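You operate a simulated robot arm through the tools that you are given. There is no shell and no other tool.

The job below is to be done with a simulated robot arm. You get a single attempt, and the scene is never put back.

## Task
Let the orange barge through: bridge up, signal to GO, push it past, signal to STOP, bridge down.
Fine: in that order; the blue handwheel winds the bridge; the barge's whole length ends beyond it; the grey barge stays.

It is judged by the outcome, as a careful person would: the job done as asked, and still so three seconds after it is handed in. It fails if anything else is knocked over, pushed out of place, dropped, spilled or broken.

## Robot
A 7-joint arm with a two-finger gripper, fixed in place. Base frame: the origin is at the foot of the arm, x ahead of it, y to its left, z up; the work surface is at about z = 760. Lengths are in mm, angles in degrees, forces in N, time in s.
With the tool pointing down near the work surface it reaches from about 120 to 380 mm from the base axis. Its first joint turns from -143.0 to 143.0 degrees. Payload 1.47 kg.
The tool frame sits at the grasp point between the pads (the TCP): z along the fingers, y along the line on which they close. The tips reach 16 mm beyond it. Largest opening 87 mm; the body of the gripper starts 55 mm behind the TCP.
Orientation is told as [roll, pitch, yaw] about the base's x, y, z axes, in that order, counted from this pose: with the fingers straight down and closing along the base's y, the tool's x points along the base's -x, its y along +y and its z along -z.

## Interface
- The arm moves only by the tool move_arm. Its argument "commands" is a list of rows, each a list of 6 numbers: the shift along the base's x, y, z in cm, then the turn, a rotation vector about the base's x, y, z in degrees. In form: [[tx, ty, tz, ax, ay, az], ...]. A call has 1 to 20 rows; each row is the pose to reach, as a shift and turn from the pose commanded when the call began. "claw" is the closure, from 0 (fully open) to 1 (shut), set as the call begins (left out, the last holds). A row lasts 0.2 s, in which the tool goes at most 50 mm and 8.6 degrees; a call with a longer step from one row to the next is refused whole, and so is a gripper value outside its range. Where a pose cannot be reached the arm comes as near as it can. A force on the tool above 90 N (or 10 N above the force at the start of the call, whichever is more), or a blocked arm, ends the call early, and 0.2 s more pass. The fingers move at their own pace (about 45 mm/s each) and stop on an object; they squeeze with about 28 N. The grip force told is the motor's: it shows also when the fingers shut on nothing. Time passes only in rows, and 0.2 s behind the last, so rows that repeat a pose let the fingers close. The reply holds the time, the measured pose of the TCP, the force on the tool along the base axes, the opening and the grip force, in the units named above and with some noise, with the torque about the TCP (base axes, N m) and any sound that the robot's microphone picked up.
- Cameras (640 x 400 px; columns grow to the right, rows downward): "scene" is fixed at [48.2, 649.4, 1531.6]; the picture's right is [-0.68, -0.73, 0.00], its down [-0.54, 0.50, -0.67] and it looks along [0.49, -0.46, -0.74] (base axes); focal length 323 px, centre (320, 200). "wrist" rides on the gripper at [73, 12, -90] in the tool frame; the picture's right is [-0.16, 0.99, 0.00], its down [-0.72, -0.12, -0.68] and it looks along [-0.67, -0.11, 0.73] (tool axes); focal length 247 px, centre (320, 200). There is no depth. A picture from a camera that has moved, and an enlarged one, comes with that camera's place and axes in the base frame and with its lens.
- capture(camera): a new picture of that camera. It takes no simulated time.
- move_column(by): slides the trunk up (or, below 0, down) by that many mm; the arm rides with it, the base frame stays. It gives what a move gives, with no picture.
- inspect(camera, box): a new picture of the part [left, top, right, bottom] of that camera's present view, enlarged. It takes no simulated time.
- finish_job(): hands the job in; it is judged then, once.

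Places have to be worked out from the pictures, the camera data and where the tool is seen. Open the gripper and draw the arm clear of the work before you hand the job in, unless the task says otherwise.

The tools are called after "Emit:" as name(argument=value, ...) on one line, values as JSON. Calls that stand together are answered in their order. move_arm: Moves the arm, as the interface text tells. Its arguments: {"type":"object","properties":{"commands":{"type":"array"},"claw":{"type":"number"}},"required":["commands"]} The other tools are called the same way: move_column (by) slides the trunk up or down; capture (camera) takes a picture; inspect (camera, box) takes an enlarged picture of a part of a camera's view; finish_job () hands the job in.

At the start:

```text
t: 0.0
eef_pos: [323.3, 140.2, 1077.6]
orientation: [-0.1, 0.1, 0.0]
wrist_force: [-0.1, -0.8, 0.4]
torque: [0.03, 0.01, 0.0]
gripper_width: 87.2
gripper_force: 0.0
trunk travel left (down, up): [-925.0, 315.0]
```

scene: 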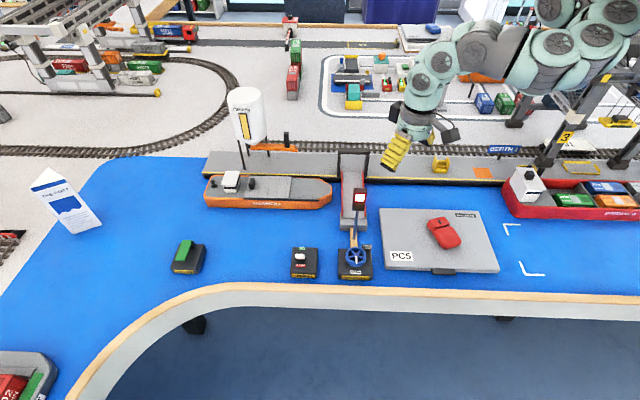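
wrist: 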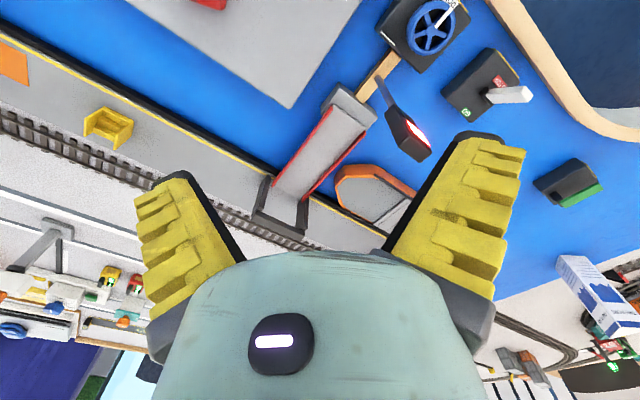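

I'll start by looking closely at the bridge, handwheel, signal lever and barges before moving.

Emit:
inspect(camera="scene", box=[280, 140, 440, 290])

Emit:
inspect(camera="scene", box=[160, 140, 350, 290])

Emit:
inspect(camera="wrist", box=[240, 0, 640, 250])

Emit:
inspect(camera="scene", box=[360, 130, 640, 290])

```text
2.67 times, centred on (360, 215) of scene
camera zoom: at [48.2, 649.4, 1531.6], right [-0.68, -0.73, 0.0], down [-0.54, 0.5, -0.67], along [0.49, -0.46, -0.74], focal length 862 px, centre (213, 160)
```

zoom: 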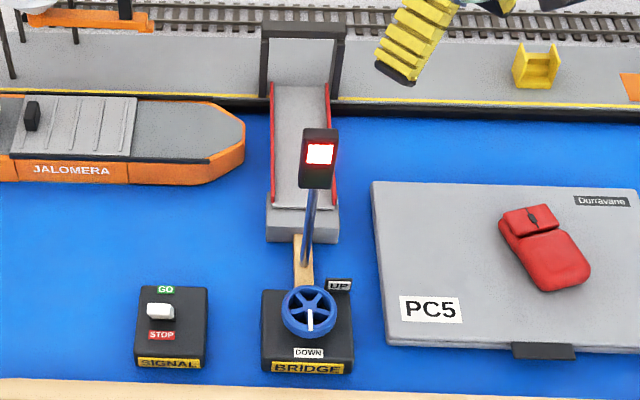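

```text
2.67 times, centred on (255, 215) of scene
camera zoom: at [48.2, 649.4, 1531.6], right [-0.68, -0.73, 0.0], down [-0.54, 0.5, -0.67], along [0.49, -0.46, -0.74], focal length 862 px, centre (493, 160)
```

zoom: 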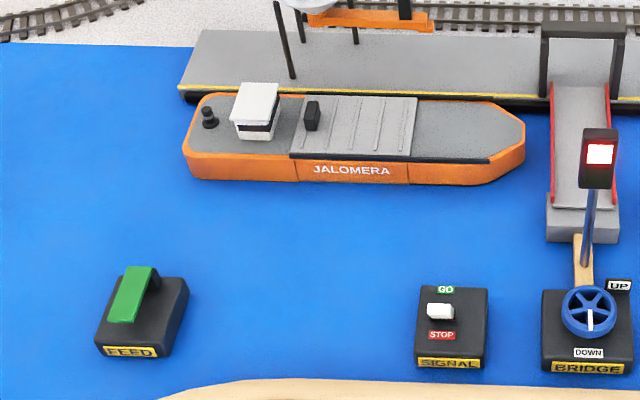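

```text
1.60 times, centred on (440, 125) of wrist
camera zoom: at [249.4, 151.5, 1168.0], right [0.16, 0.99, 0.0], down [0.72, -0.11, 0.68], along [0.67, -0.11, -0.73], focal length 395 px, centre (128, 320)
```

zoom: 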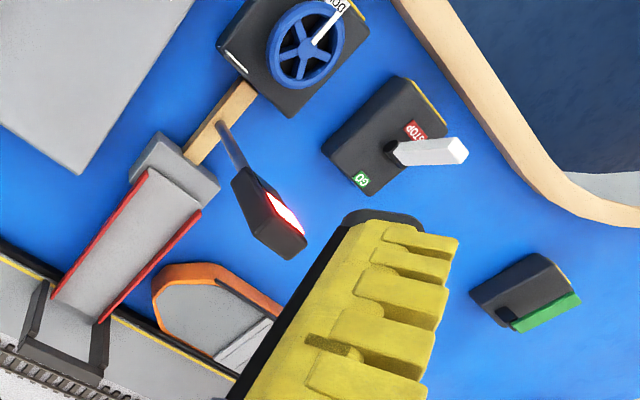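

```text
2.29 times, centred on (500, 210) of scene
camera zoom: at [48.2, 649.4, 1531.6], right [-0.68, -0.73, 0.0], down [-0.54, 0.5, -0.67], along [0.49, -0.46, -0.74], focal length 739 px, centre (-91, 177)
```

zoom: 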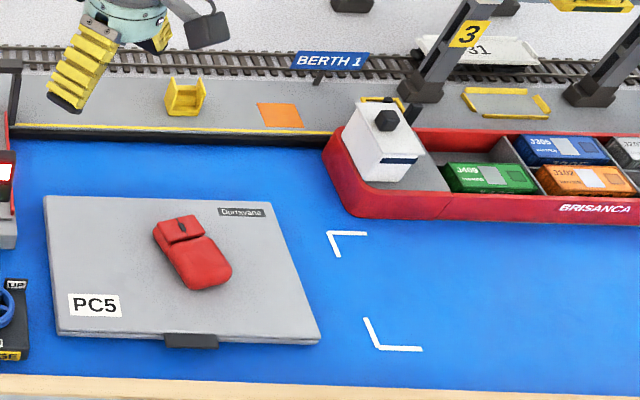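

The wheel is about (316, 272, 814), the signal box about (407, 369), and the orange barge bow about (530, 148), running away from me. I still need to find the grey barge, so I'll check the left corner and the areas around the barge.

Emit:
inspect(camera="scene", box=[0, 300, 160, 400])

Emit:
inspect(camera="scene", box=[0, 140, 160, 260])

Emit:
inspect(camera="scene", box=[320, 170, 400, 220])

Emit:
inspect(camera="scene", box=[280, 230, 390, 290])

```text
4.00 times, centred on (80, 350) of scene
camera zoom: at [48.2, 649.4, 1531.6], right [-0.68, -0.73, 0.0], down [-0.54, 0.5, -0.67], along [0.49, -0.46, -0.74], focal length 1294 px, centre (1280, -400)
```

zoom: 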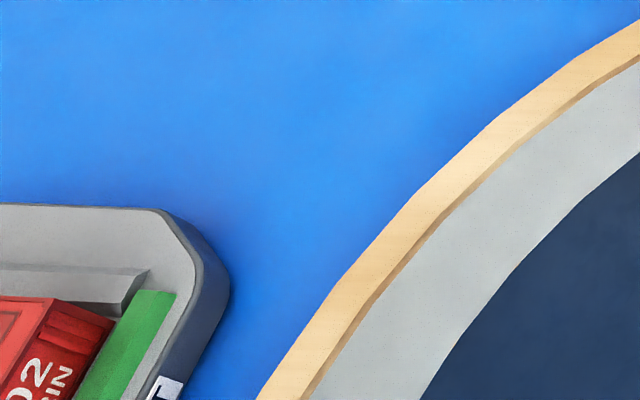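

```text
3.33 times, centred on (80, 200) of scene
camera zoom: at [48.2, 649.4, 1531.6], right [-0.68, -0.73, 0.0], down [-0.54, 0.5, -0.67], along [0.49, -0.46, -0.74], focal length 1078 px, centre (1120, 200)
```

zoom: 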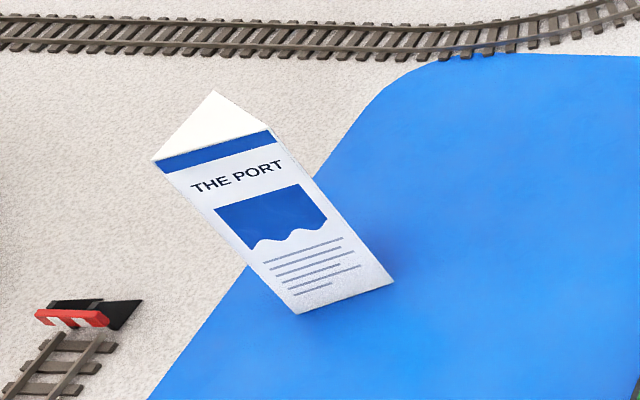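

```text
8.00 times, centred on (360, 195) of scene
camera zoom: at [48.2, 649.4, 1531.6], right [-0.68, -0.73, 0.0], down [-0.54, 0.5, -0.67], along [0.49, -0.46, -0.74], focal length 2587 px, centre (0, 240)
```

zoom: 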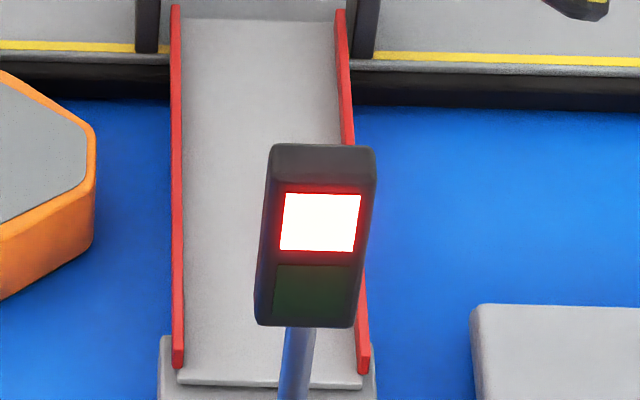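

```text
5.82 times, centred on (335, 260) of scene
camera zoom: at [48.2, 649.4, 1531.6], right [-0.68, -0.73, 0.0], down [-0.54, 0.5, -0.67], along [0.49, -0.46, -0.74], focal length 1881 px, centre (233, -149)
```

zoom: 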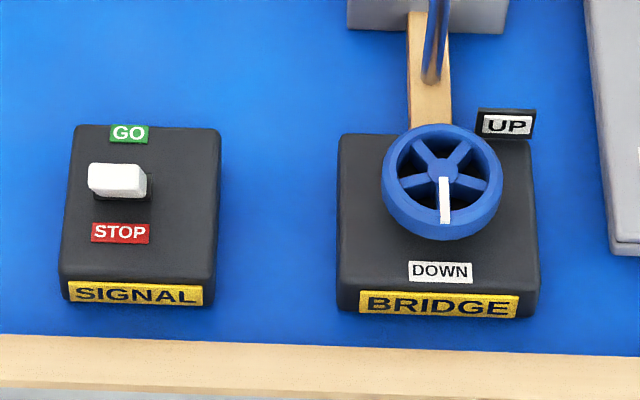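

The grey container barge is at the far left corner, well clear of the path, and the grey PC5 slab is a laptop with a mouse that I have to avoid. I'll swing over toward the handwheel at a safe height, clear of the signal mast at about (377, 205), which is roughly 960 high, to see how far the arm reaches and get a closer view.

Emit:
move_arm(commands=[[-1, 3, 0, 0, 0, 0], [-2, 6, 0, 0, 0, 0], [-3, 9, 0, 0, 0, 0], [-4, 12, 0, 0, 0, 0], [-4, 14, 0, 0, 0, 0], [-4, 14, 0, 0, 0, 0]])

Emit:
capture(camera="wrist")

Emit:
capture(camera="scene")

```text
t: 1.4
eef_pos: [280.0, 280.1, 1077.5]
orientation: [-0.1, 0.1, -0.1]
wrist_force: [0.3, 1.0, -0.2]
torque: [0.01, 0.0, 0.0]
gripper_width: 86.9
gripper_force: 0.1
trunk travel left (down, up): [-925.0, 315.0]
```

```text
taken
camera wrist: at [207.0, 291.8, 1168.0], right [0.16, 0.99, 0.0], down [0.72, -0.12, 0.68], along [0.67, -0.11, -0.73], focal length 247 px, centre (320, 200)
```

wrist: 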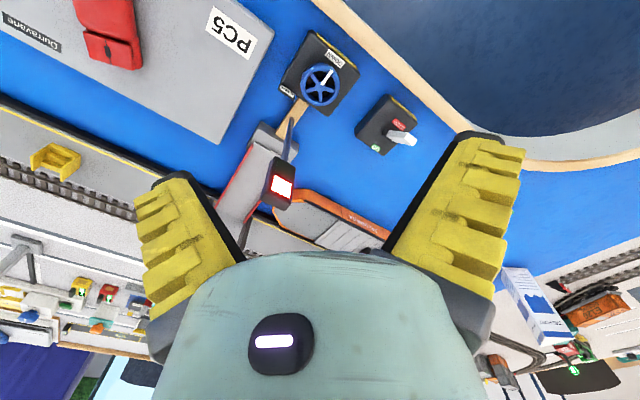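

```text
taken
```

scene: 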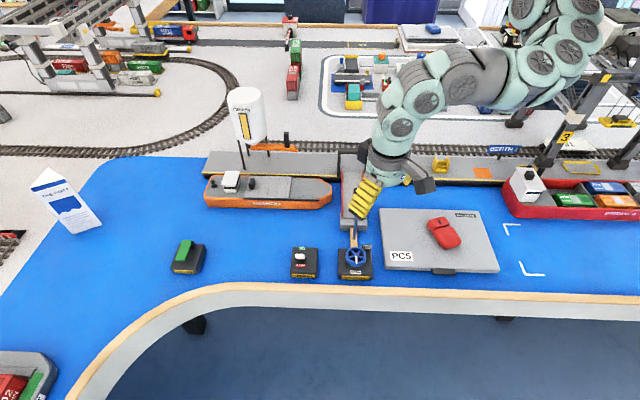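

The wrist view confirms the wheel at about (319, 273, 812) with its white mark at DOWN. I'm at (280, 280), clear of the mast, so I'll lower the trunk 150 mm to gain low reach and then look closely.

Emit:
move_column(by=-150)

Emit:
capture(camera="wrist")

Emit:
capture(camera="scene")

```text
t: 3.1
eef_pos: [281.3, 278.9, 928.0]
orientation: [-0.1, 0.0, 0.0]
wrist_force: [-0.4, 0.0, -0.3]
torque: [0.0, 0.02, -0.01]
gripper_width: 86.9
gripper_force: 0.2
trunk travel left (down, up): [-775.0, 465.0]
```

```text
taken
camera wrist: at [206.7, 291.7, 1018.1], right [0.16, 0.99, 0.0], down [0.72, -0.11, 0.68], along [0.67, -0.11, -0.73], focal length 247 px, centre (320, 200)
```

wrist: 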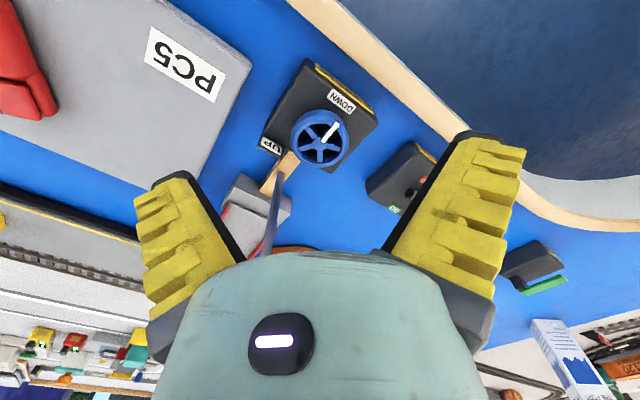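

```text
taken
```

scene: 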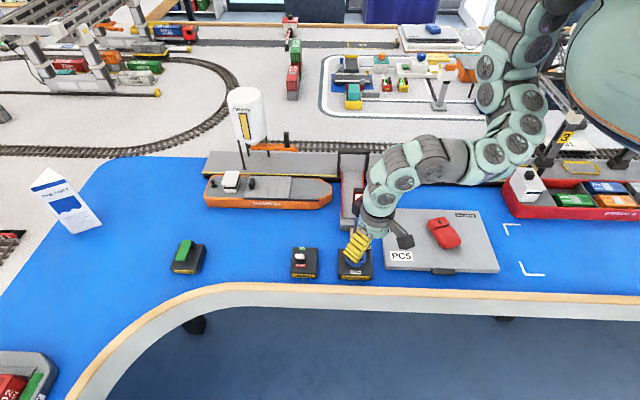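

The arm now hangs lower with the wheel ahead of the fingers. I'll enlarge the wheel to work out its height above the box and where the UP post stands.

Emit:
inspect(camera="wrist", box=[240, 50, 400, 150])

Emit:
inspect(camera="wrist", box=[220, 130, 440, 260])

Emit:
inspect(camera="scene", box=[300, 160, 440, 290])

```text
4.00 times, centred on (320, 100) of wrist
camera zoom: at [206.7, 291.7, 1018.1], right [0.16, 0.99, 0.0], down [0.72, -0.11, 0.68], along [0.67, -0.11, -0.73], focal length 988 px, centre (320, 600)
```

zoom: 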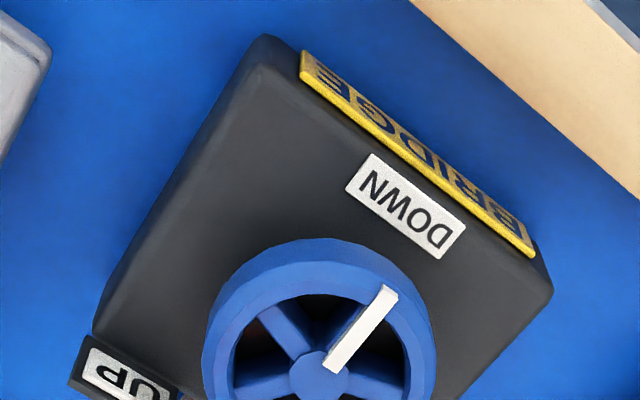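

```text
2.91 times, centred on (330, 195) of wrist
camera zoom: at [206.7, 291.7, 1018.1], right [0.16, 0.99, 0.0], down [0.72, -0.11, 0.68], along [0.67, -0.11, -0.73], focal length 718 px, centre (291, 214)
```

zoom: 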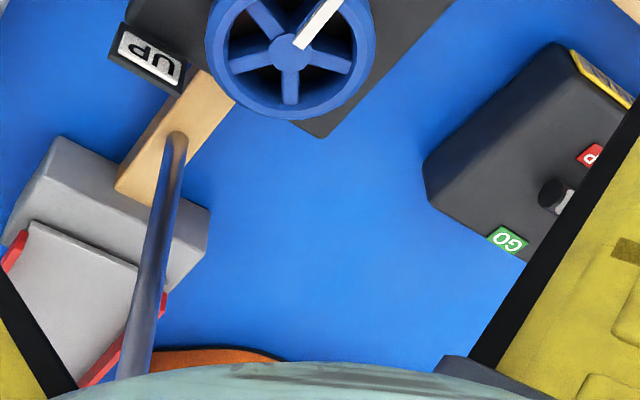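

```text
3.08 times, centred on (370, 225) of scene
camera zoom: at [48.2, 649.4, 1531.6], right [-0.68, -0.73, 0.0], down [-0.54, 0.5, -0.67], along [0.49, -0.46, -0.74], focal length 995 px, centre (166, 123)
```

zoom: 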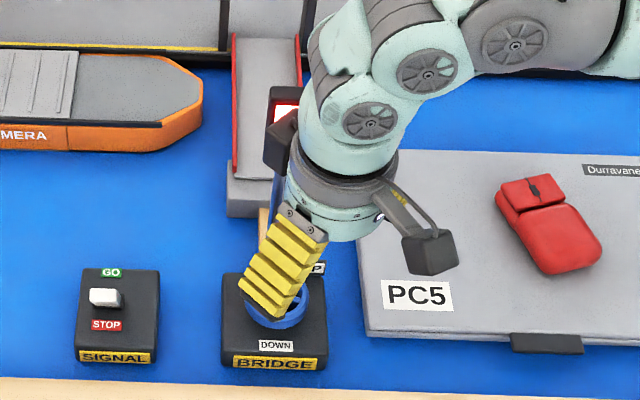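

The hub works out at about (320, 272, 816), with rim radius 27. The UP post stands about 45 mm away on the -y side, so I'll grip with the fingers closing roughly along x. I'll turn the tool to about -85° while sliding over the wheel at height.

Emit:
move_arm(commands=[[0.2, 0, 0, 0, 0, -8], [0.5, 0, 0, 0, 0, -16], [0.9, 0, 0, 0, 0, -24], [1.3, -0.1, 0, 0, 0, -32], [1.7, -0.2, 0, 0, 0, -40], [2.1, -0.3, 0, 0, 0, -48], [2.5, -0.4, 0, 0, 0, -56], [2.9, -0.5, 0, 0, 0, -64], [3.3, -0.6, 0, 0, 0, -72], [3.7, -0.7, 0, 0, 0, -80], [3.9, -0.7, 0, 0, 0, -85], [3.9, -0.7, 0, 0, 0, -85]], claw=0)

Emit:
capture(camera="wrist")

Emit:
capture(camera="scene")

```text
t: 5.8
eef_pos: [319.9, 272.6, 926.9]
orientation: [0.0, 0.0, -85.1]
wrist_force: [0.0, 0.4, 0.4]
torque: [-0.01, 0.0, 0.01]
gripper_width: 86.9
gripper_force: 0.0
trunk travel left (down, up): [-775.0, 465.0]
```

```text
taken
camera wrist: at [325.2, 347.1, 1017.3], right [1.0, -0.07, 0.0], down [-0.05, -0.73, 0.68], along [-0.05, -0.68, -0.73], focal length 247 px, centre (320, 200)
```

wrist: 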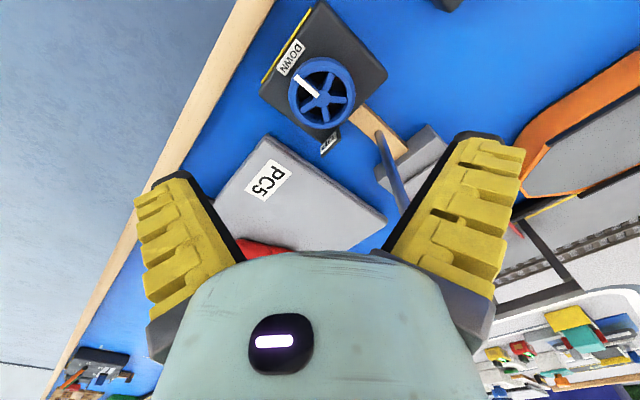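

```text
taken
```

scene: 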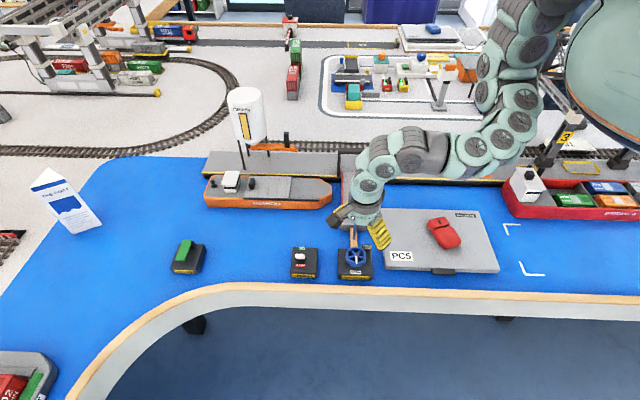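

The pose is reached and the wheel centre re-measures at about (321, 274). I'll go down to z≈842, so the tips sit just above the rim, and check the alignment.

Emit:
move_arm(commands=[[0, 0, -2, 0, 0, 0], [0, 0.1, -4, 0, 0, 0], [0, 0.1, -6, 0, 0, 0], [0, 0.1, -7.5, 0, 0, 0], [0, 0.1, -8.5, 0, 0, 0], [0, 0.1, -8.5, 0, 0, 0]], claw=0)

Emit:
capture(camera="wrist")

Emit:
inspect(camera="scene", box=[300, 170, 420, 290])

```text
t: 7.2
eef_pos: [318.6, 271.9, 842.3]
orientation: [-0.3, 0.0, -85.1]
wrist_force: [0.2, -0.6, -0.5]
torque: [0.05, 0.01, 0.0]
gripper_width: 87.1
gripper_force: 0.1
trunk travel left (down, up): [-775.0, 465.0]
```

```text
taken
camera wrist: at [322.8, 346.6, 933.3], right [1.0, -0.07, 0.0], down [-0.05, -0.73, 0.68], along [-0.05, -0.68, -0.73], focal length 247 px, centre (320, 200)
```

wrist: 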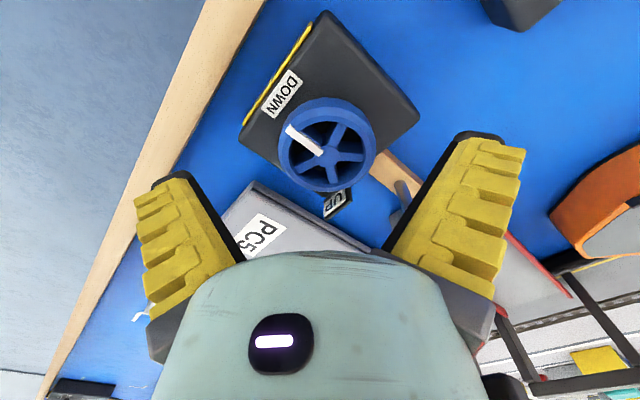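

```text
3.33 times, centred on (360, 230) of scene
camera zoom: at [48.2, 649.4, 1531.6], right [-0.68, -0.73, 0.0], down [-0.54, 0.5, -0.67], along [0.49, -0.46, -0.74], focal length 1078 px, centre (187, 100)
```

zoom: 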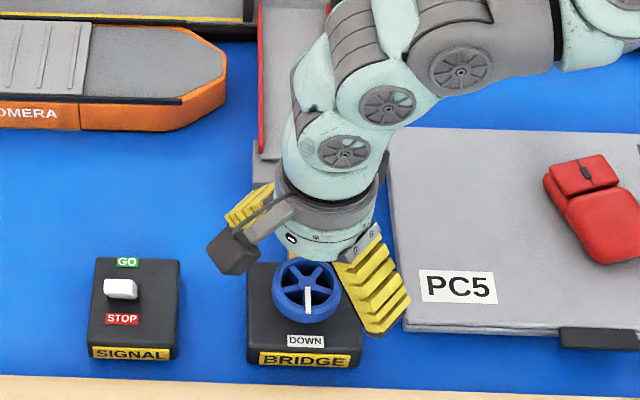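

The hub sits about 4 mm toward +x of the tool axis. I'll correct that and lower to z≈812, so the tips straddle the rim about 10 mm above the box, leaving the fingers open for now.

Emit:
move_arm(commands=[[0.4, 0.1, -0.5, 0, 0, 0], [0.4, 0.1, -1.5, 0, 0, 0], [0.4, 0.1, -2.5, 0, 0, 0], [0.4, 0.1, -3.0, 0, 0, 0], [0.4, 0.1, -3.0, 0, 0, 0]], claw=0)

Emit:
capture(camera="wrist")

Emit:
inspect(camera="scene", box=[300, 170, 420, 290])

```text
t: 8.3
eef_pos: [324.0, 275.6, 813.9]
orientation: [0.0, 0.0, -85.2]
wrist_force: [-0.1, -0.4, 0.2]
torque: [0.01, 0.0, -0.02]
gripper_width: 87.2
gripper_force: 0.0
trunk travel left (down, up): [-775.0, 465.0]
```

```text
taken
camera wrist: at [328.5, 348.4, 902.3], right [1.0, -0.07, 0.0], down [-0.05, -0.73, 0.68], along [-0.05, -0.68, -0.73], focal length 247 px, centre (320, 200)
```

wrist: 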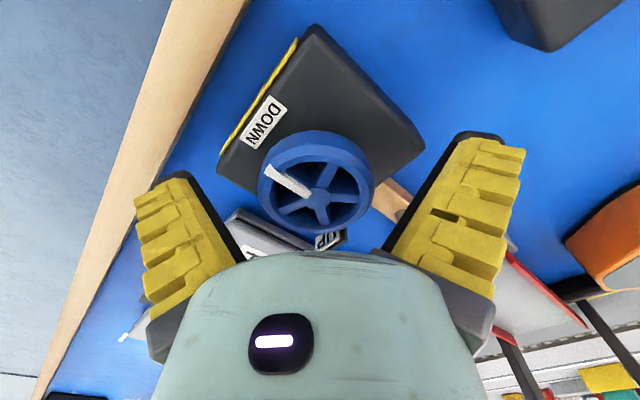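

```text
3.33 times, centred on (360, 230) of scene
camera zoom: at [48.2, 649.4, 1531.6], right [-0.68, -0.73, 0.0], down [-0.54, 0.5, -0.67], along [0.49, -0.46, -0.74], focal length 1078 px, centre (187, 100)
```

zoom: 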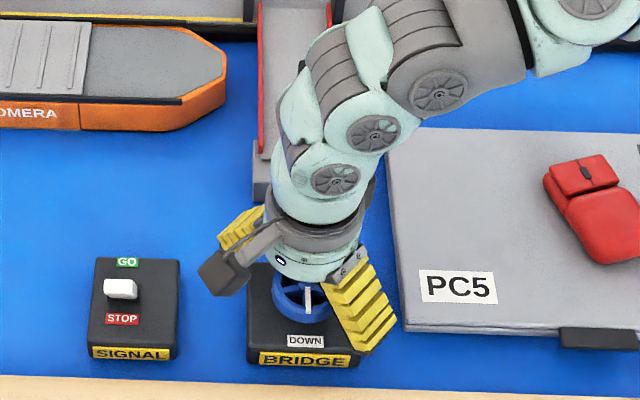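

The hub projects within a millimetre of the tool axis, with the fingers straddling the rim. Closing on the rim now.

Emit:
move_arm(commands=[[0, 0, 0, 0, 0, 0], [0, 0, 0, 0, 0, 0], [0, 0, 0, 0, 0, 0], [0, 0, 0, 0, 0, 0], [0, 0, 0, 0, 0, 0]], claw=1)

Emit:
capture(camera="wrist")

```text
t: 9.6
eef_pos: [321.7, 274.1, 812.1]
orientation: [-0.3, 0.0, -85.1]
wrist_force: [-5.7, -3.4, 2.3]
torque: [0.23, 0.31, -0.19]
gripper_width: 50.2
gripper_force: 30.1
trunk travel left (down, up): [-775.0, 465.0]
```

```text
taken
camera wrist: at [326.4, 348.1, 901.7], right [1.0, -0.07, 0.0], down [-0.05, -0.73, 0.68], along [-0.05, -0.68, -0.73], focal length 247 px, centre (320, 200)
```

wrist: 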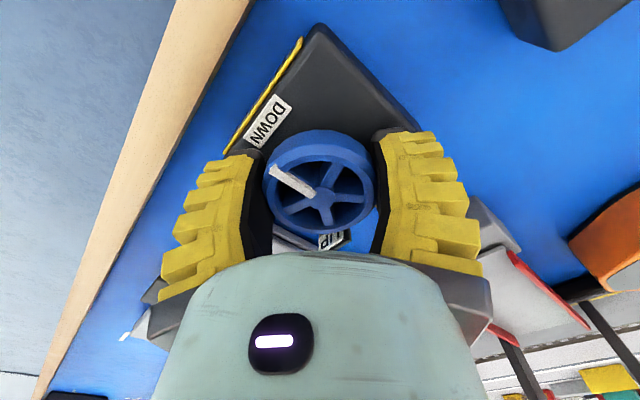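

It's gripped at 50 mm with a 30 N squeeze. I'll test a small counter-clockwise turn, the short way from DOWN to UP, and watch the torque and the bridge.

Emit:
move_arm(commands=[[0, 0, 0, 0, 0, 4], [0, 0, 0, 0, 0, 8], [0, 0, 0, 0, 0, 12], [0, 0, 0, 0, 0, 16], [0, 0, 0, 0, 0, 16]], claw=1)

Emit:
capture(camera="wrist")

Emit:
capture(camera="scene")

```text
t: 10.8
eef_pos: [320.7, 272.3, 811.1]
orientation: [-0.3, 0.0, -68.9]
wrist_force: [-6.7, -5.9, -0.9]
torque: [-0.06, 0.03, -0.32]
gripper_width: 48.9
gripper_force: 30.3
trunk travel left (down, up): [-775.0, 465.0]
```

```text
taken
camera wrist: at [305.8, 345.4, 901.5], right [0.98, 0.21, -0.01], down [0.16, -0.72, 0.68], along [0.14, -0.67, -0.73], focal length 247 px, centre (320, 200)
```

wrist: 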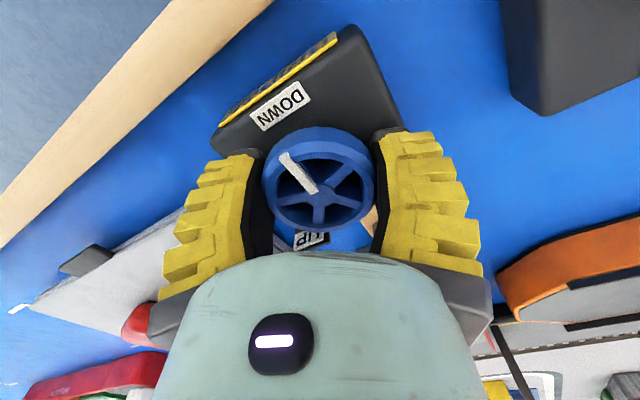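

```text
taken
```

scene: 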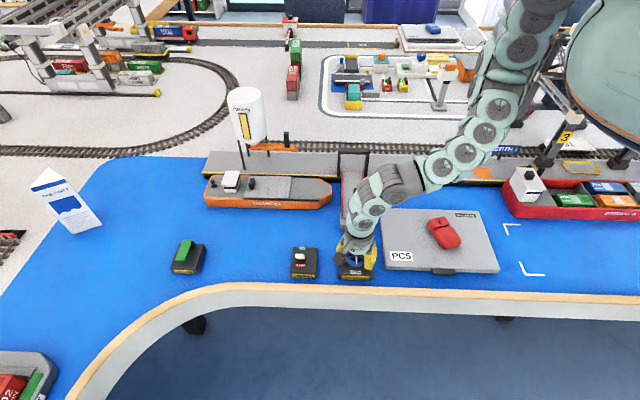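

The mark stayed on DOWN while the fingers slid around the rim, so counter-clockwise looks like the stop. I'll turn clockwise, back past my start angle, and compare.

Emit:
move_arm(commands=[[0, 0, 0, 0, 0, -5], [0, 0, 0, 0, 0, -10], [0, 0, 0, 0, 0, -15], [0, 0, 0, 0, 0, -20], [0, 0, 0, 0, 0, -25], [0, 0, 0, 0, 0, -30], [0, 0, 0, 0, 0, -30]], claw=1)

Emit:
capture(camera="wrist")

Emit:
capture(camera="scene")

```text
t: 12.3
eef_pos: [322.1, 273.3, 812.6]
orientation: [-0.2, -0.1, -99.0]
wrist_force: [-2.2, -0.7, -18.5]
torque: [0.03, -0.08, 0.01]
gripper_width: 48.6
gripper_force: 29.8
trunk travel left (down, up): [-775.0, 465.0]
```

```text
taken
camera wrist: at [344.2, 343.1, 902.2], right [0.95, -0.31, 0.0], down [-0.23, -0.7, 0.68], along [-0.21, -0.65, -0.73], focal length 247 px, centre (320, 200)
```

wrist: 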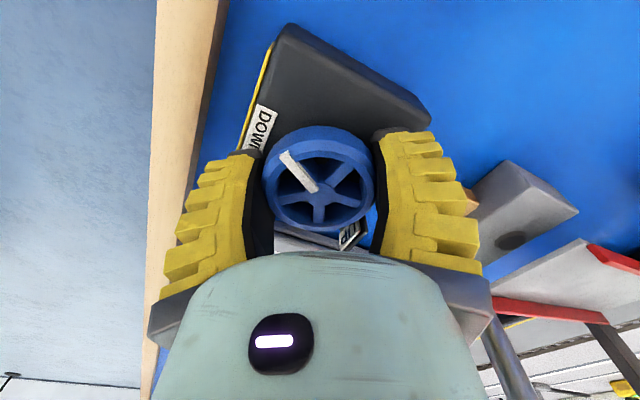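

```text
taken
```

scene: 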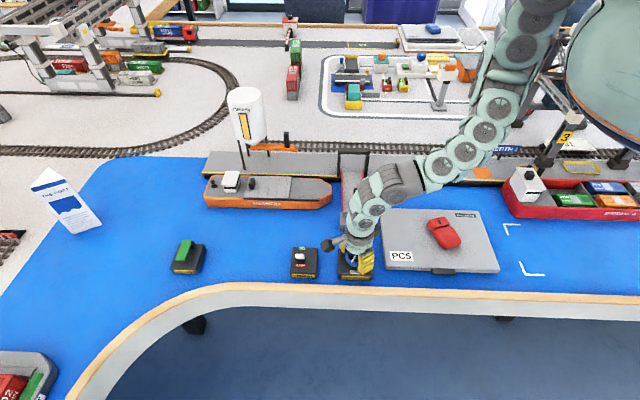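

Clockwise does turn the wheel, since the mark kept its place in the tool camera. I'll check the bridge's response up close before continuing.

Emit:
inspect(camera="scene", box=[300, 140, 420, 290])

Emit:
inspect(camera="wrist", box=[420, 130, 640, 400])

```text
2.67 times, centred on (360, 215) of scene
camera zoom: at [48.2, 649.4, 1531.6], right [-0.68, -0.73, 0.0], down [-0.54, 0.5, -0.67], along [0.49, -0.46, -0.74], focal length 862 px, centre (213, 160)
```

zoom: 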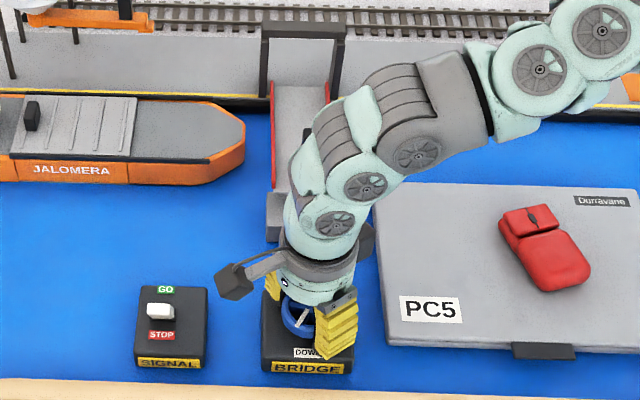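

```text
1.48 times, centred on (530, 265) of wrist
camera zoom: at [344.2, 343.1, 902.2], right [0.95, -0.31, 0.0], down [-0.23, -0.7, 0.68], along [-0.21, -0.65, -0.73], focal length 366 px, centre (9, 104)
```

zoom: 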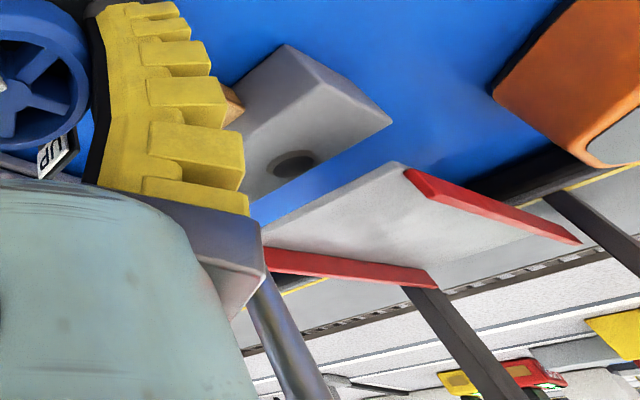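

The deck's near end has lifted off its pillar and is pivoting at the quay side, away from the arm. I'll continue clockwise to about -130° and then regrip.

Emit:
move_arm(commands=[[0, 0, 0, 0, 0, -5], [0, 0, 0, 0, 0, -10], [0, 0, 0, 0, 0, -15], [0, 0, 0, 0, 0, -20], [0, 0, 0, 0, 0, -25], [0, 0, 0, 0, 0, -30], [0, 0, 0, 0, 0, -30]], claw=1)

Emit:
capture(camera="wrist")

Emit:
inspect(camera="scene", box=[300, 140, 420, 290])

```text
t: 13.9
eef_pos: [321.0, 273.8, 813.2]
orientation: [-0.3, -0.2, -129.0]
wrist_force: [1.2, -16.5, 15.3]
torque: [-0.18, -0.05, -0.01]
gripper_width: 49.6
gripper_force: 29.9
trunk travel left (down, up): [-775.0, 465.0]
```

```text
taken
camera wrist: at [376.4, 322.3, 903.0], right [0.67, -0.74, 0.0], down [-0.54, -0.49, 0.68], along [-0.51, -0.45, -0.73], focal length 247 px, centre (320, 200)
```

wrist: 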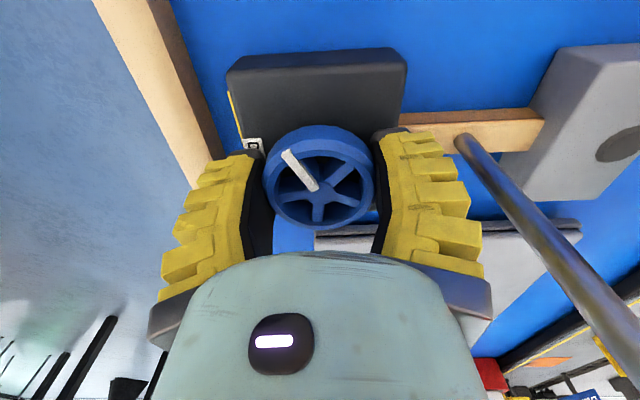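

```text
2.67 times, centred on (360, 215) of scene
camera zoom: at [48.2, 649.4, 1531.6], right [-0.68, -0.73, 0.0], down [-0.54, 0.5, -0.67], along [0.49, -0.46, -0.74], focal length 862 px, centre (213, 160)
```

zoom: 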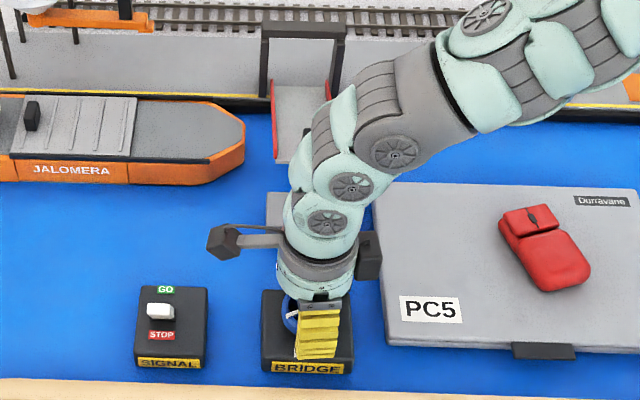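

The wheel has turned 60° and the deck is visibly rising. I'll open partly, since the UP sign is near, lift 35 mm, and check that the wheel holds before regripping.

Emit:
move_arm(commands=[[0, 0, 0, 0, 0, 0], [0, 0, 0, 0, 0, 0], [0, 0, 1.5, 0, 0, 0], [0, 0, 3.5, 0, 0, 0], [0, 0, 4, 0, 0, 0]], claw=0.27)

Emit:
capture(camera="wrist")

Emit:
inspect(camera="scene", box=[300, 140, 420, 290])

```text
t: 15.2
eef_pos: [324.4, 273.1, 852.6]
orientation: [-0.1, 0.0, -129.2]
wrist_force: [0.2, 0.0, -0.2]
torque: [0.02, 0.02, 0.01]
gripper_width: 67.7
gripper_force: 2.7
trunk travel left (down, up): [-775.0, 465.0]
```

```text
taken
camera wrist: at [378.7, 323.0, 943.1], right [0.67, -0.75, 0.0], down [-0.55, -0.49, 0.68], along [-0.51, -0.45, -0.73], focal length 247 px, centre (320, 200)
```

wrist: 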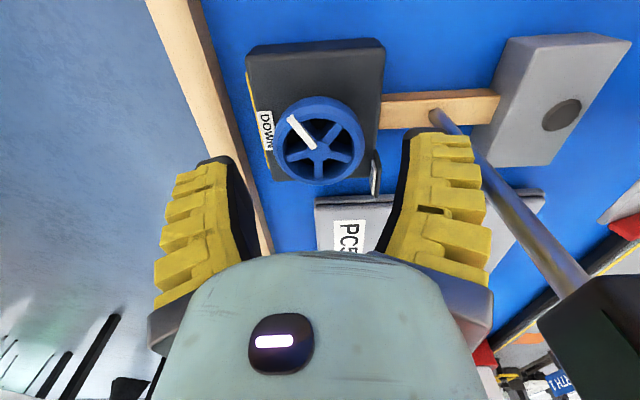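

```text
2.67 times, centred on (360, 215) of scene
camera zoom: at [48.2, 649.4, 1531.6], right [-0.68, -0.73, 0.0], down [-0.54, 0.5, -0.67], along [0.49, -0.46, -0.74], focal length 862 px, centre (213, 160)
```

zoom: 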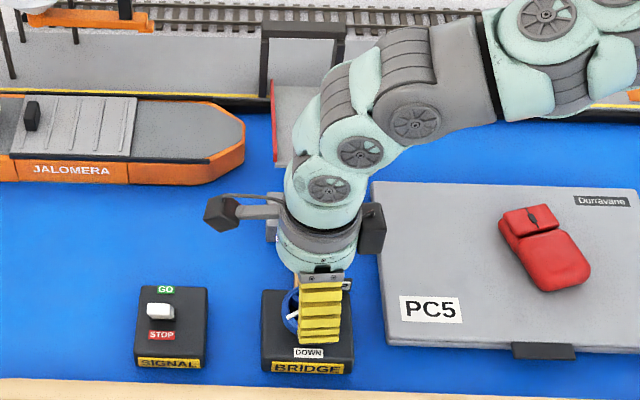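

The wheel holds its angle by itself. I'll measure the hub position accurately in this view before turning the tool back for the next grip.

Emit:
inspect(camera="wrist", box=[260, 80, 380, 200])

```text
3.33 times, centred on (320, 140) of wrist
camera zoom: at [378.7, 323.0, 943.1], right [0.67, -0.75, 0.0], down [-0.55, -0.49, 0.68], along [-0.51, -0.45, -0.73], focal length 823 px, centre (320, 400)
```

zoom: 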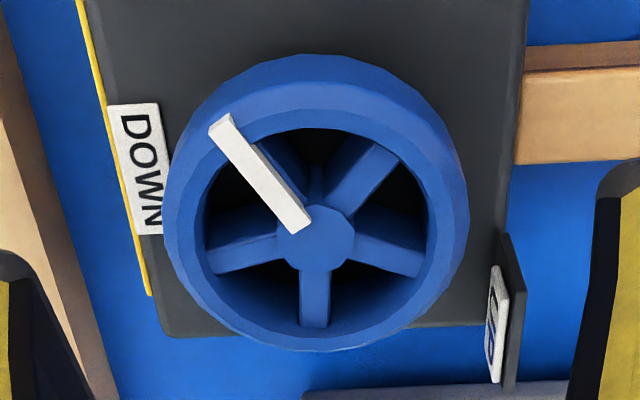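

The centre agrees within a few millimetres, around (320, 272). I'll rotate the tool back +88° above the wheel with the fingers part open, then lower to grip height again.

Emit:
move_arm(commands=[[0, 0, 0, 0, 0, 8], [0, 0, 0, 0, 0, 16], [0, 0, 0, 0, 0, 24], [0, 0, 0, 0, 0, 32], [0, 0, 0, 0, 0, 40], [0, 0, 0, 0, 0, 48], [0, 0, 0, 0, 0, 56], [0, 0, 0, 0, 0, 64], [0, 0, 0, 0, 0, 72], [0, 0, 0, 0, 0, 80], [0, 0, 0, 0, 0, 87], [0, 0, 0, 0, 0, 87]], claw=0.2)

Emit:
capture(camera="wrist")

Emit:
inspect(camera="scene", box=[300, 140, 420, 290])

```text
t: 17.8
eef_pos: [323.6, 274.2, 853.1]
orientation: [-0.1, 0.0, -41.8]
wrist_force: [1.5, 0.0, -0.3]
torque: [0.0, 0.04, -0.02]
gripper_width: 73.2
gripper_force: 1.8
trunk travel left (down, up): [-775.0, 465.0]
```

```text
taken
camera wrist: at [275.9, 331.5, 943.1], right [0.78, 0.63, 0.0], down [0.46, -0.57, 0.68], along [0.43, -0.53, -0.73], focal length 247 px, centre (320, 200)
```

wrist: 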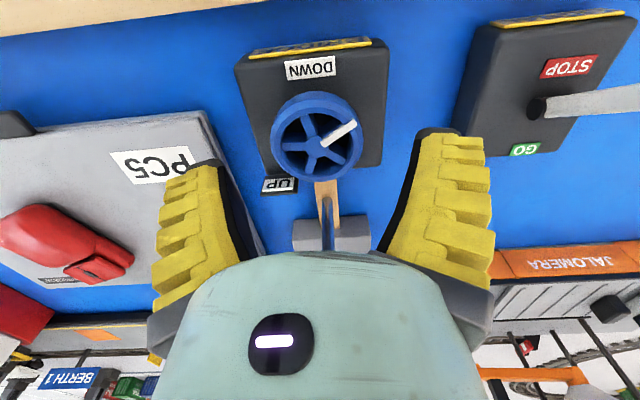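

```text
2.67 times, centred on (360, 215) of scene
camera zoom: at [48.2, 649.4, 1531.6], right [-0.68, -0.73, 0.0], down [-0.54, 0.5, -0.67], along [0.49, -0.46, -0.74], focal length 862 px, centre (213, 160)
```

zoom: 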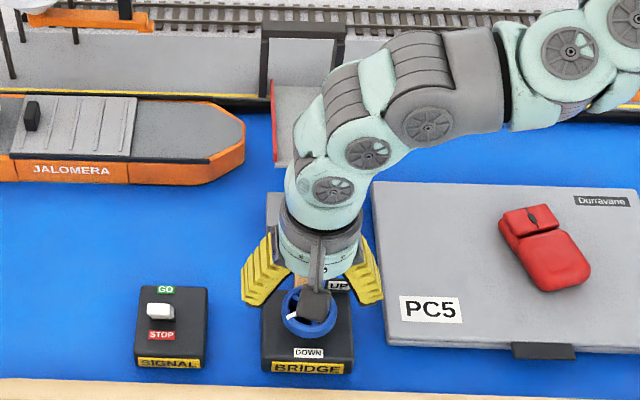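

The hub is centred again in the fingers. Lowering 40 mm and gripping.

Emit:
move_arm(commands=[[0, 0, -1.5, 0, 0, 0], [0, 0, -3, 0, 0, 0], [0, 0, -4, 0, 0, 0], [0, 0, -4, 0, 0, 0]], claw=0.2)

Emit:
move_arm(commands=[[0, 0, 0, 0, 0, 0], [0, 0, 0, 0, 0, 0], [0, 0, 0, 0, 0, 0], [0, 0, 0, 0, 0, 0]], claw=1)

Emit:
capture(camera="wrist")

```text
t: 18.8
eef_pos: [323.5, 272.9, 813.8]
orientation: [0.0, 0.0, -42.1]
wrist_force: [0.0, 0.4, -0.8]
torque: [-0.02, 0.0, -0.01]
gripper_width: 73.2
gripper_force: 1.9
trunk travel left (down, up): [-775.0, 465.0]
```

```text
t: 19.8
eef_pos: [321.6, 272.1, 813.8]
orientation: [-0.3, 0.0, -42.0]
wrist_force: [-4.8, -4.0, 2.5]
torque: [-0.17, 0.15, -0.03]
gripper_width: 49.4
gripper_force: 30.1
trunk travel left (down, up): [-775.0, 465.0]
```

```text
taken
camera wrist: at [275.4, 330.0, 903.1], right [0.78, 0.63, -0.01], down [0.46, -0.57, 0.68], along [0.42, -0.53, -0.73], focal length 247 px, centre (320, 200)
```

wrist: 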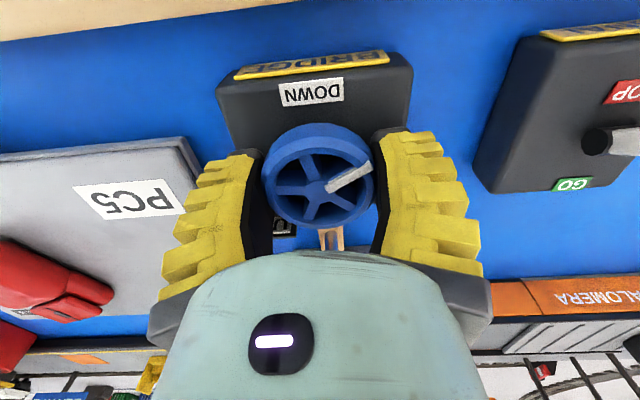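

It's regripped at 49 mm. I'll turn clockwise another 87°.

Emit:
move_arm(commands=[[0, 0, 0, 0, 0, -6], [0, 0, 0, 0, 0, -12], [0, 0, 0, 0, 0, -18], [0, 0, 0, 0, 0, -24], [0, 0, 0, 0, 0, -30], [0, 0, 0, 0, 0, -36], [0, 0, 0, 0, 0, -42], [0, 0, 0, 0, 0, -48], [0, 0, 0, 0, 0, -54], [0, 0, 0, 0, 0, -60], [0, 0, 0, 0, 0, -66], [0, 0, 0, 0, 0, -72], [0, 0, 0, 0, 0, -78], [0, 0, 0, 0, 0, -84], [0, 0, 0, 0, 0, -88], [0, 0, 0, 0, 0, -88]], claw=1)

Emit:
capture(camera="wrist")

Emit:
inspect(camera="scene", box=[300, 140, 420, 290])

```text
t: 23.1
eef_pos: [322.7, 272.8, 812.7]
orientation: [-0.2, -0.1, -129.8]
wrist_force: [-3.3, -13.5, 15.5]
torque: [-0.14, 0.05, 0.04]
gripper_width: 49.8
gripper_force: 29.9
trunk travel left (down, up): [-775.0, 465.0]
```

```text
taken
camera wrist: at [377.3, 321.7, 902.8], right [0.66, -0.75, 0.0], down [-0.55, -0.48, 0.68], along [-0.52, -0.45, -0.73], focal length 247 px, centre (320, 200)
```

wrist: 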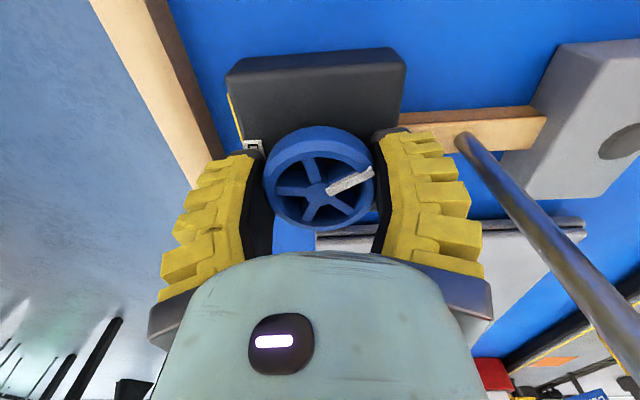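

```text
2.67 times, centred on (360, 215) of scene
camera zoom: at [48.2, 649.4, 1531.6], right [-0.68, -0.73, 0.0], down [-0.54, 0.5, -0.67], along [0.49, -0.46, -0.74], focal length 862 px, centre (213, 160)
```

zoom: 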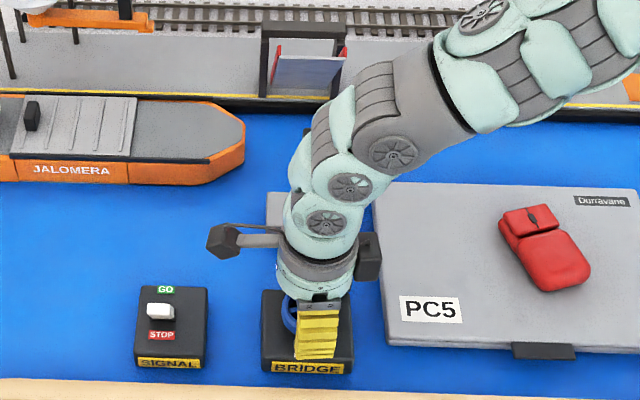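

The bridge is well up after about 147° of wheel travel. I'll release, lift, turn the tool back and regrip for the last part.

Emit:
move_arm(commands=[[0, 0, 0, 0, 0, 0], [0, 0, 0, 0, 0, 0], [0, 0, 1.5, 0, 0, 0], [0, 0, 3.5, 0, 0, 0], [0, 0, 4, 0, 0, 8], [0, 0, 4, 0, 0, 16], [0, 0, 4, 0, 0, 24], [0, 0, 4, 0, 0, 32], [0, 0, 4, 0, 0, 40], [0, 0, 4, 0, 0, 48], [0, 0, 4, 0, 0, 56], [0, 0, 4, 0, 0, 64], [0, 0, 4, 0, 0, 72], [0, 0, 4, 0, 0, 80], [0, 0, 4, 0, 0, 88], [0, 0, 4, 0, 0, 88]], claw=0.24)

Emit:
capture(camera="wrist")

Emit:
inspect(camera="scene", box=[300, 140, 420, 290])

```text
t: 26.6
eef_pos: [323.3, 273.9, 852.6]
orientation: [-0.1, 0.1, -41.7]
wrist_force: [0.4, 0.2, 0.8]
torque: [-0.01, 0.0, 0.01]
gripper_width: 70.1
gripper_force: 3.3
trunk travel left (down, up): [-775.0, 465.0]
```

```text
taken
camera wrist: at [275.5, 332.4, 943.0], right [0.78, 0.63, 0.0], down [0.46, -0.57, 0.68], along [0.43, -0.53, -0.73], focal length 247 px, centre (320, 200)
```

wrist: 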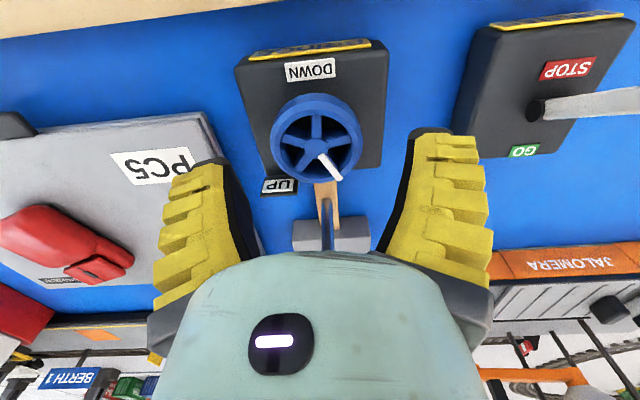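

```text
2.67 times, centred on (360, 215) of scene
camera zoom: at [48.2, 649.4, 1531.6], right [-0.68, -0.73, 0.0], down [-0.54, 0.5, -0.67], along [0.49, -0.46, -0.74], focal length 862 px, centre (213, 160)
```

zoom: 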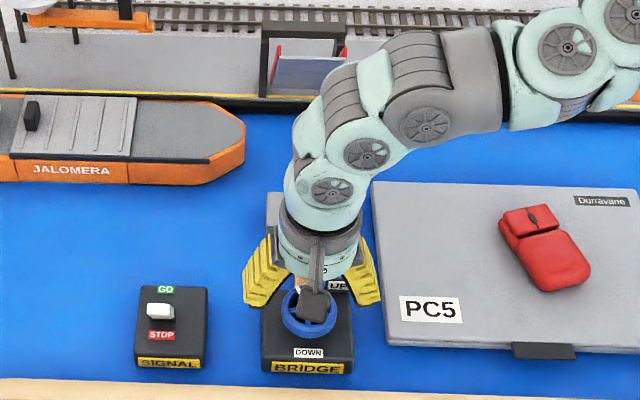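

The mark needs roughly 60–70° more to face UP. Lowering and gripping again.

Emit:
move_arm(commands=[[0, 0, -1.5, 0, 0, 0], [0, 0, -3, 0, 0, 0], [0, 0, -4, 0, 0, 0], [0, 0, -4, 0, 0, 0]], claw=0.24)

Emit:
move_arm(commands=[[0, 0, 0, 0, 0, 0], [0, 0, 0, 0, 0, 0], [0, 0, 0, 0, 0, 0], [0, 0, 0, 0, 0, -6], [0, 0, 0, 0, 0, -12], [0, 0, 0, 0, 0, -18], [0, 0, 0, 0, 0, -24], [0, 0, 0, 0, 0, -30], [0, 0, 0, 0, 0, -36], [0, 0, 0, 0, 0, -42], [0, 0, 0, 0, 0, -48], [0, 0, 0, 0, 0, -54], [0, 0, 0, 0, 0, -60], [0, 0, 0, 0, 0, -60]], claw=1)

Emit:
capture(camera="wrist")

Emit:
inspect(camera="scene", box=[300, 140, 420, 290])

```text
t: 27.6
eef_pos: [323.2, 276.6, 813.1]
orientation: [0.0, 0.0, -42.1]
wrist_force: [0.1, -0.3, -0.5]
torque: [0.03, 0.02, 0.03]
gripper_width: 70.3
gripper_force: 3.0
trunk travel left (down, up): [-775.0, 465.0]
```

```text
t: 30.6
eef_pos: [321.3, 272.9, 811.8]
orientation: [-0.4, 0.0, -102.0]
wrist_force: [-12.0, -8.7, 13.0]
torque: [0.25, 0.17, 0.01]
gripper_width: 49.3
gripper_force: 30.4
trunk travel left (down, up): [-775.0, 465.0]
```

```text
taken
camera wrist: at [348.2, 342.1, 902.3], right [0.93, -0.36, -0.01], down [-0.26, -0.68, 0.68], along [-0.25, -0.63, -0.73], focal length 247 px, centre (320, 200)
```

wrist: 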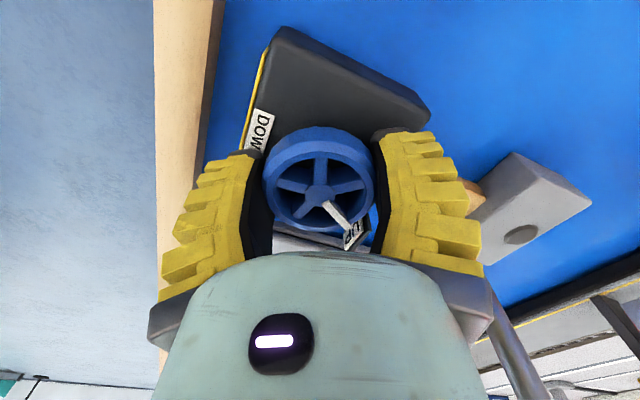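

```text
2.67 times, centred on (360, 215) of scene
camera zoom: at [48.2, 649.4, 1531.6], right [-0.68, -0.73, 0.0], down [-0.54, 0.5, -0.67], along [0.49, -0.46, -0.74], focal length 862 px, centre (213, 160)
```

zoom: 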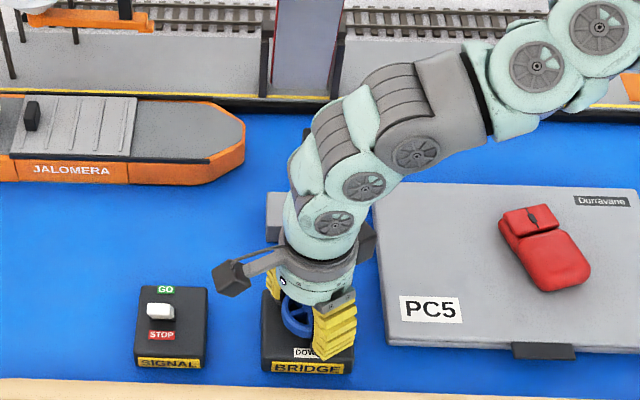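

The mark now points at UP and the deck is almost vertical. I'll turn a little further clockwise to find the end stop and see whether the mark still moves with the tool.

Emit:
move_arm(commands=[[0, 0, 0, 0, 0, -5], [0, 0, 0, 0, 0, -10], [0, 0, 0, 0, 0, -15], [0, 0, 0, 0, 0, -20], [0, 0, 0, 0, 0, -20]], claw=1)

Emit:
capture(camera="wrist")

Emit:
inspect(camera="scene", box=[300, 100, 420, 250])

```text
t: 31.8
eef_pos: [321.8, 272.7, 812.3]
orientation: [-0.1, -0.2, -121.8]
wrist_force: [-0.5, -5.7, -6.6]
torque: [-0.17, -0.17, 0.58]
gripper_width: 49.8
gripper_force: 29.6
trunk travel left (down, up): [-775.0, 465.0]
```

```text
taken
camera wrist: at [369.6, 328.9, 901.3], right [0.75, -0.66, 0.0], down [-0.48, -0.55, 0.68], along [-0.45, -0.51, -0.73], focal length 247 px, centre (320, 200)
```

wrist: 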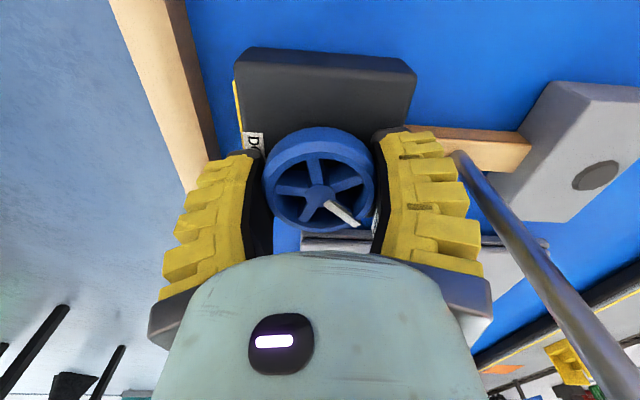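

```text
2.67 times, centred on (360, 175) of scene
camera zoom: at [48.2, 649.4, 1531.6], right [-0.68, -0.73, 0.0], down [-0.54, 0.5, -0.67], along [0.49, -0.46, -0.74], focal length 862 px, centre (213, 267)
```

zoom: 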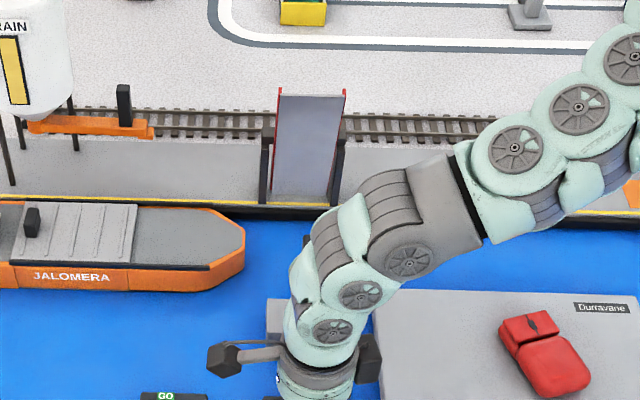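

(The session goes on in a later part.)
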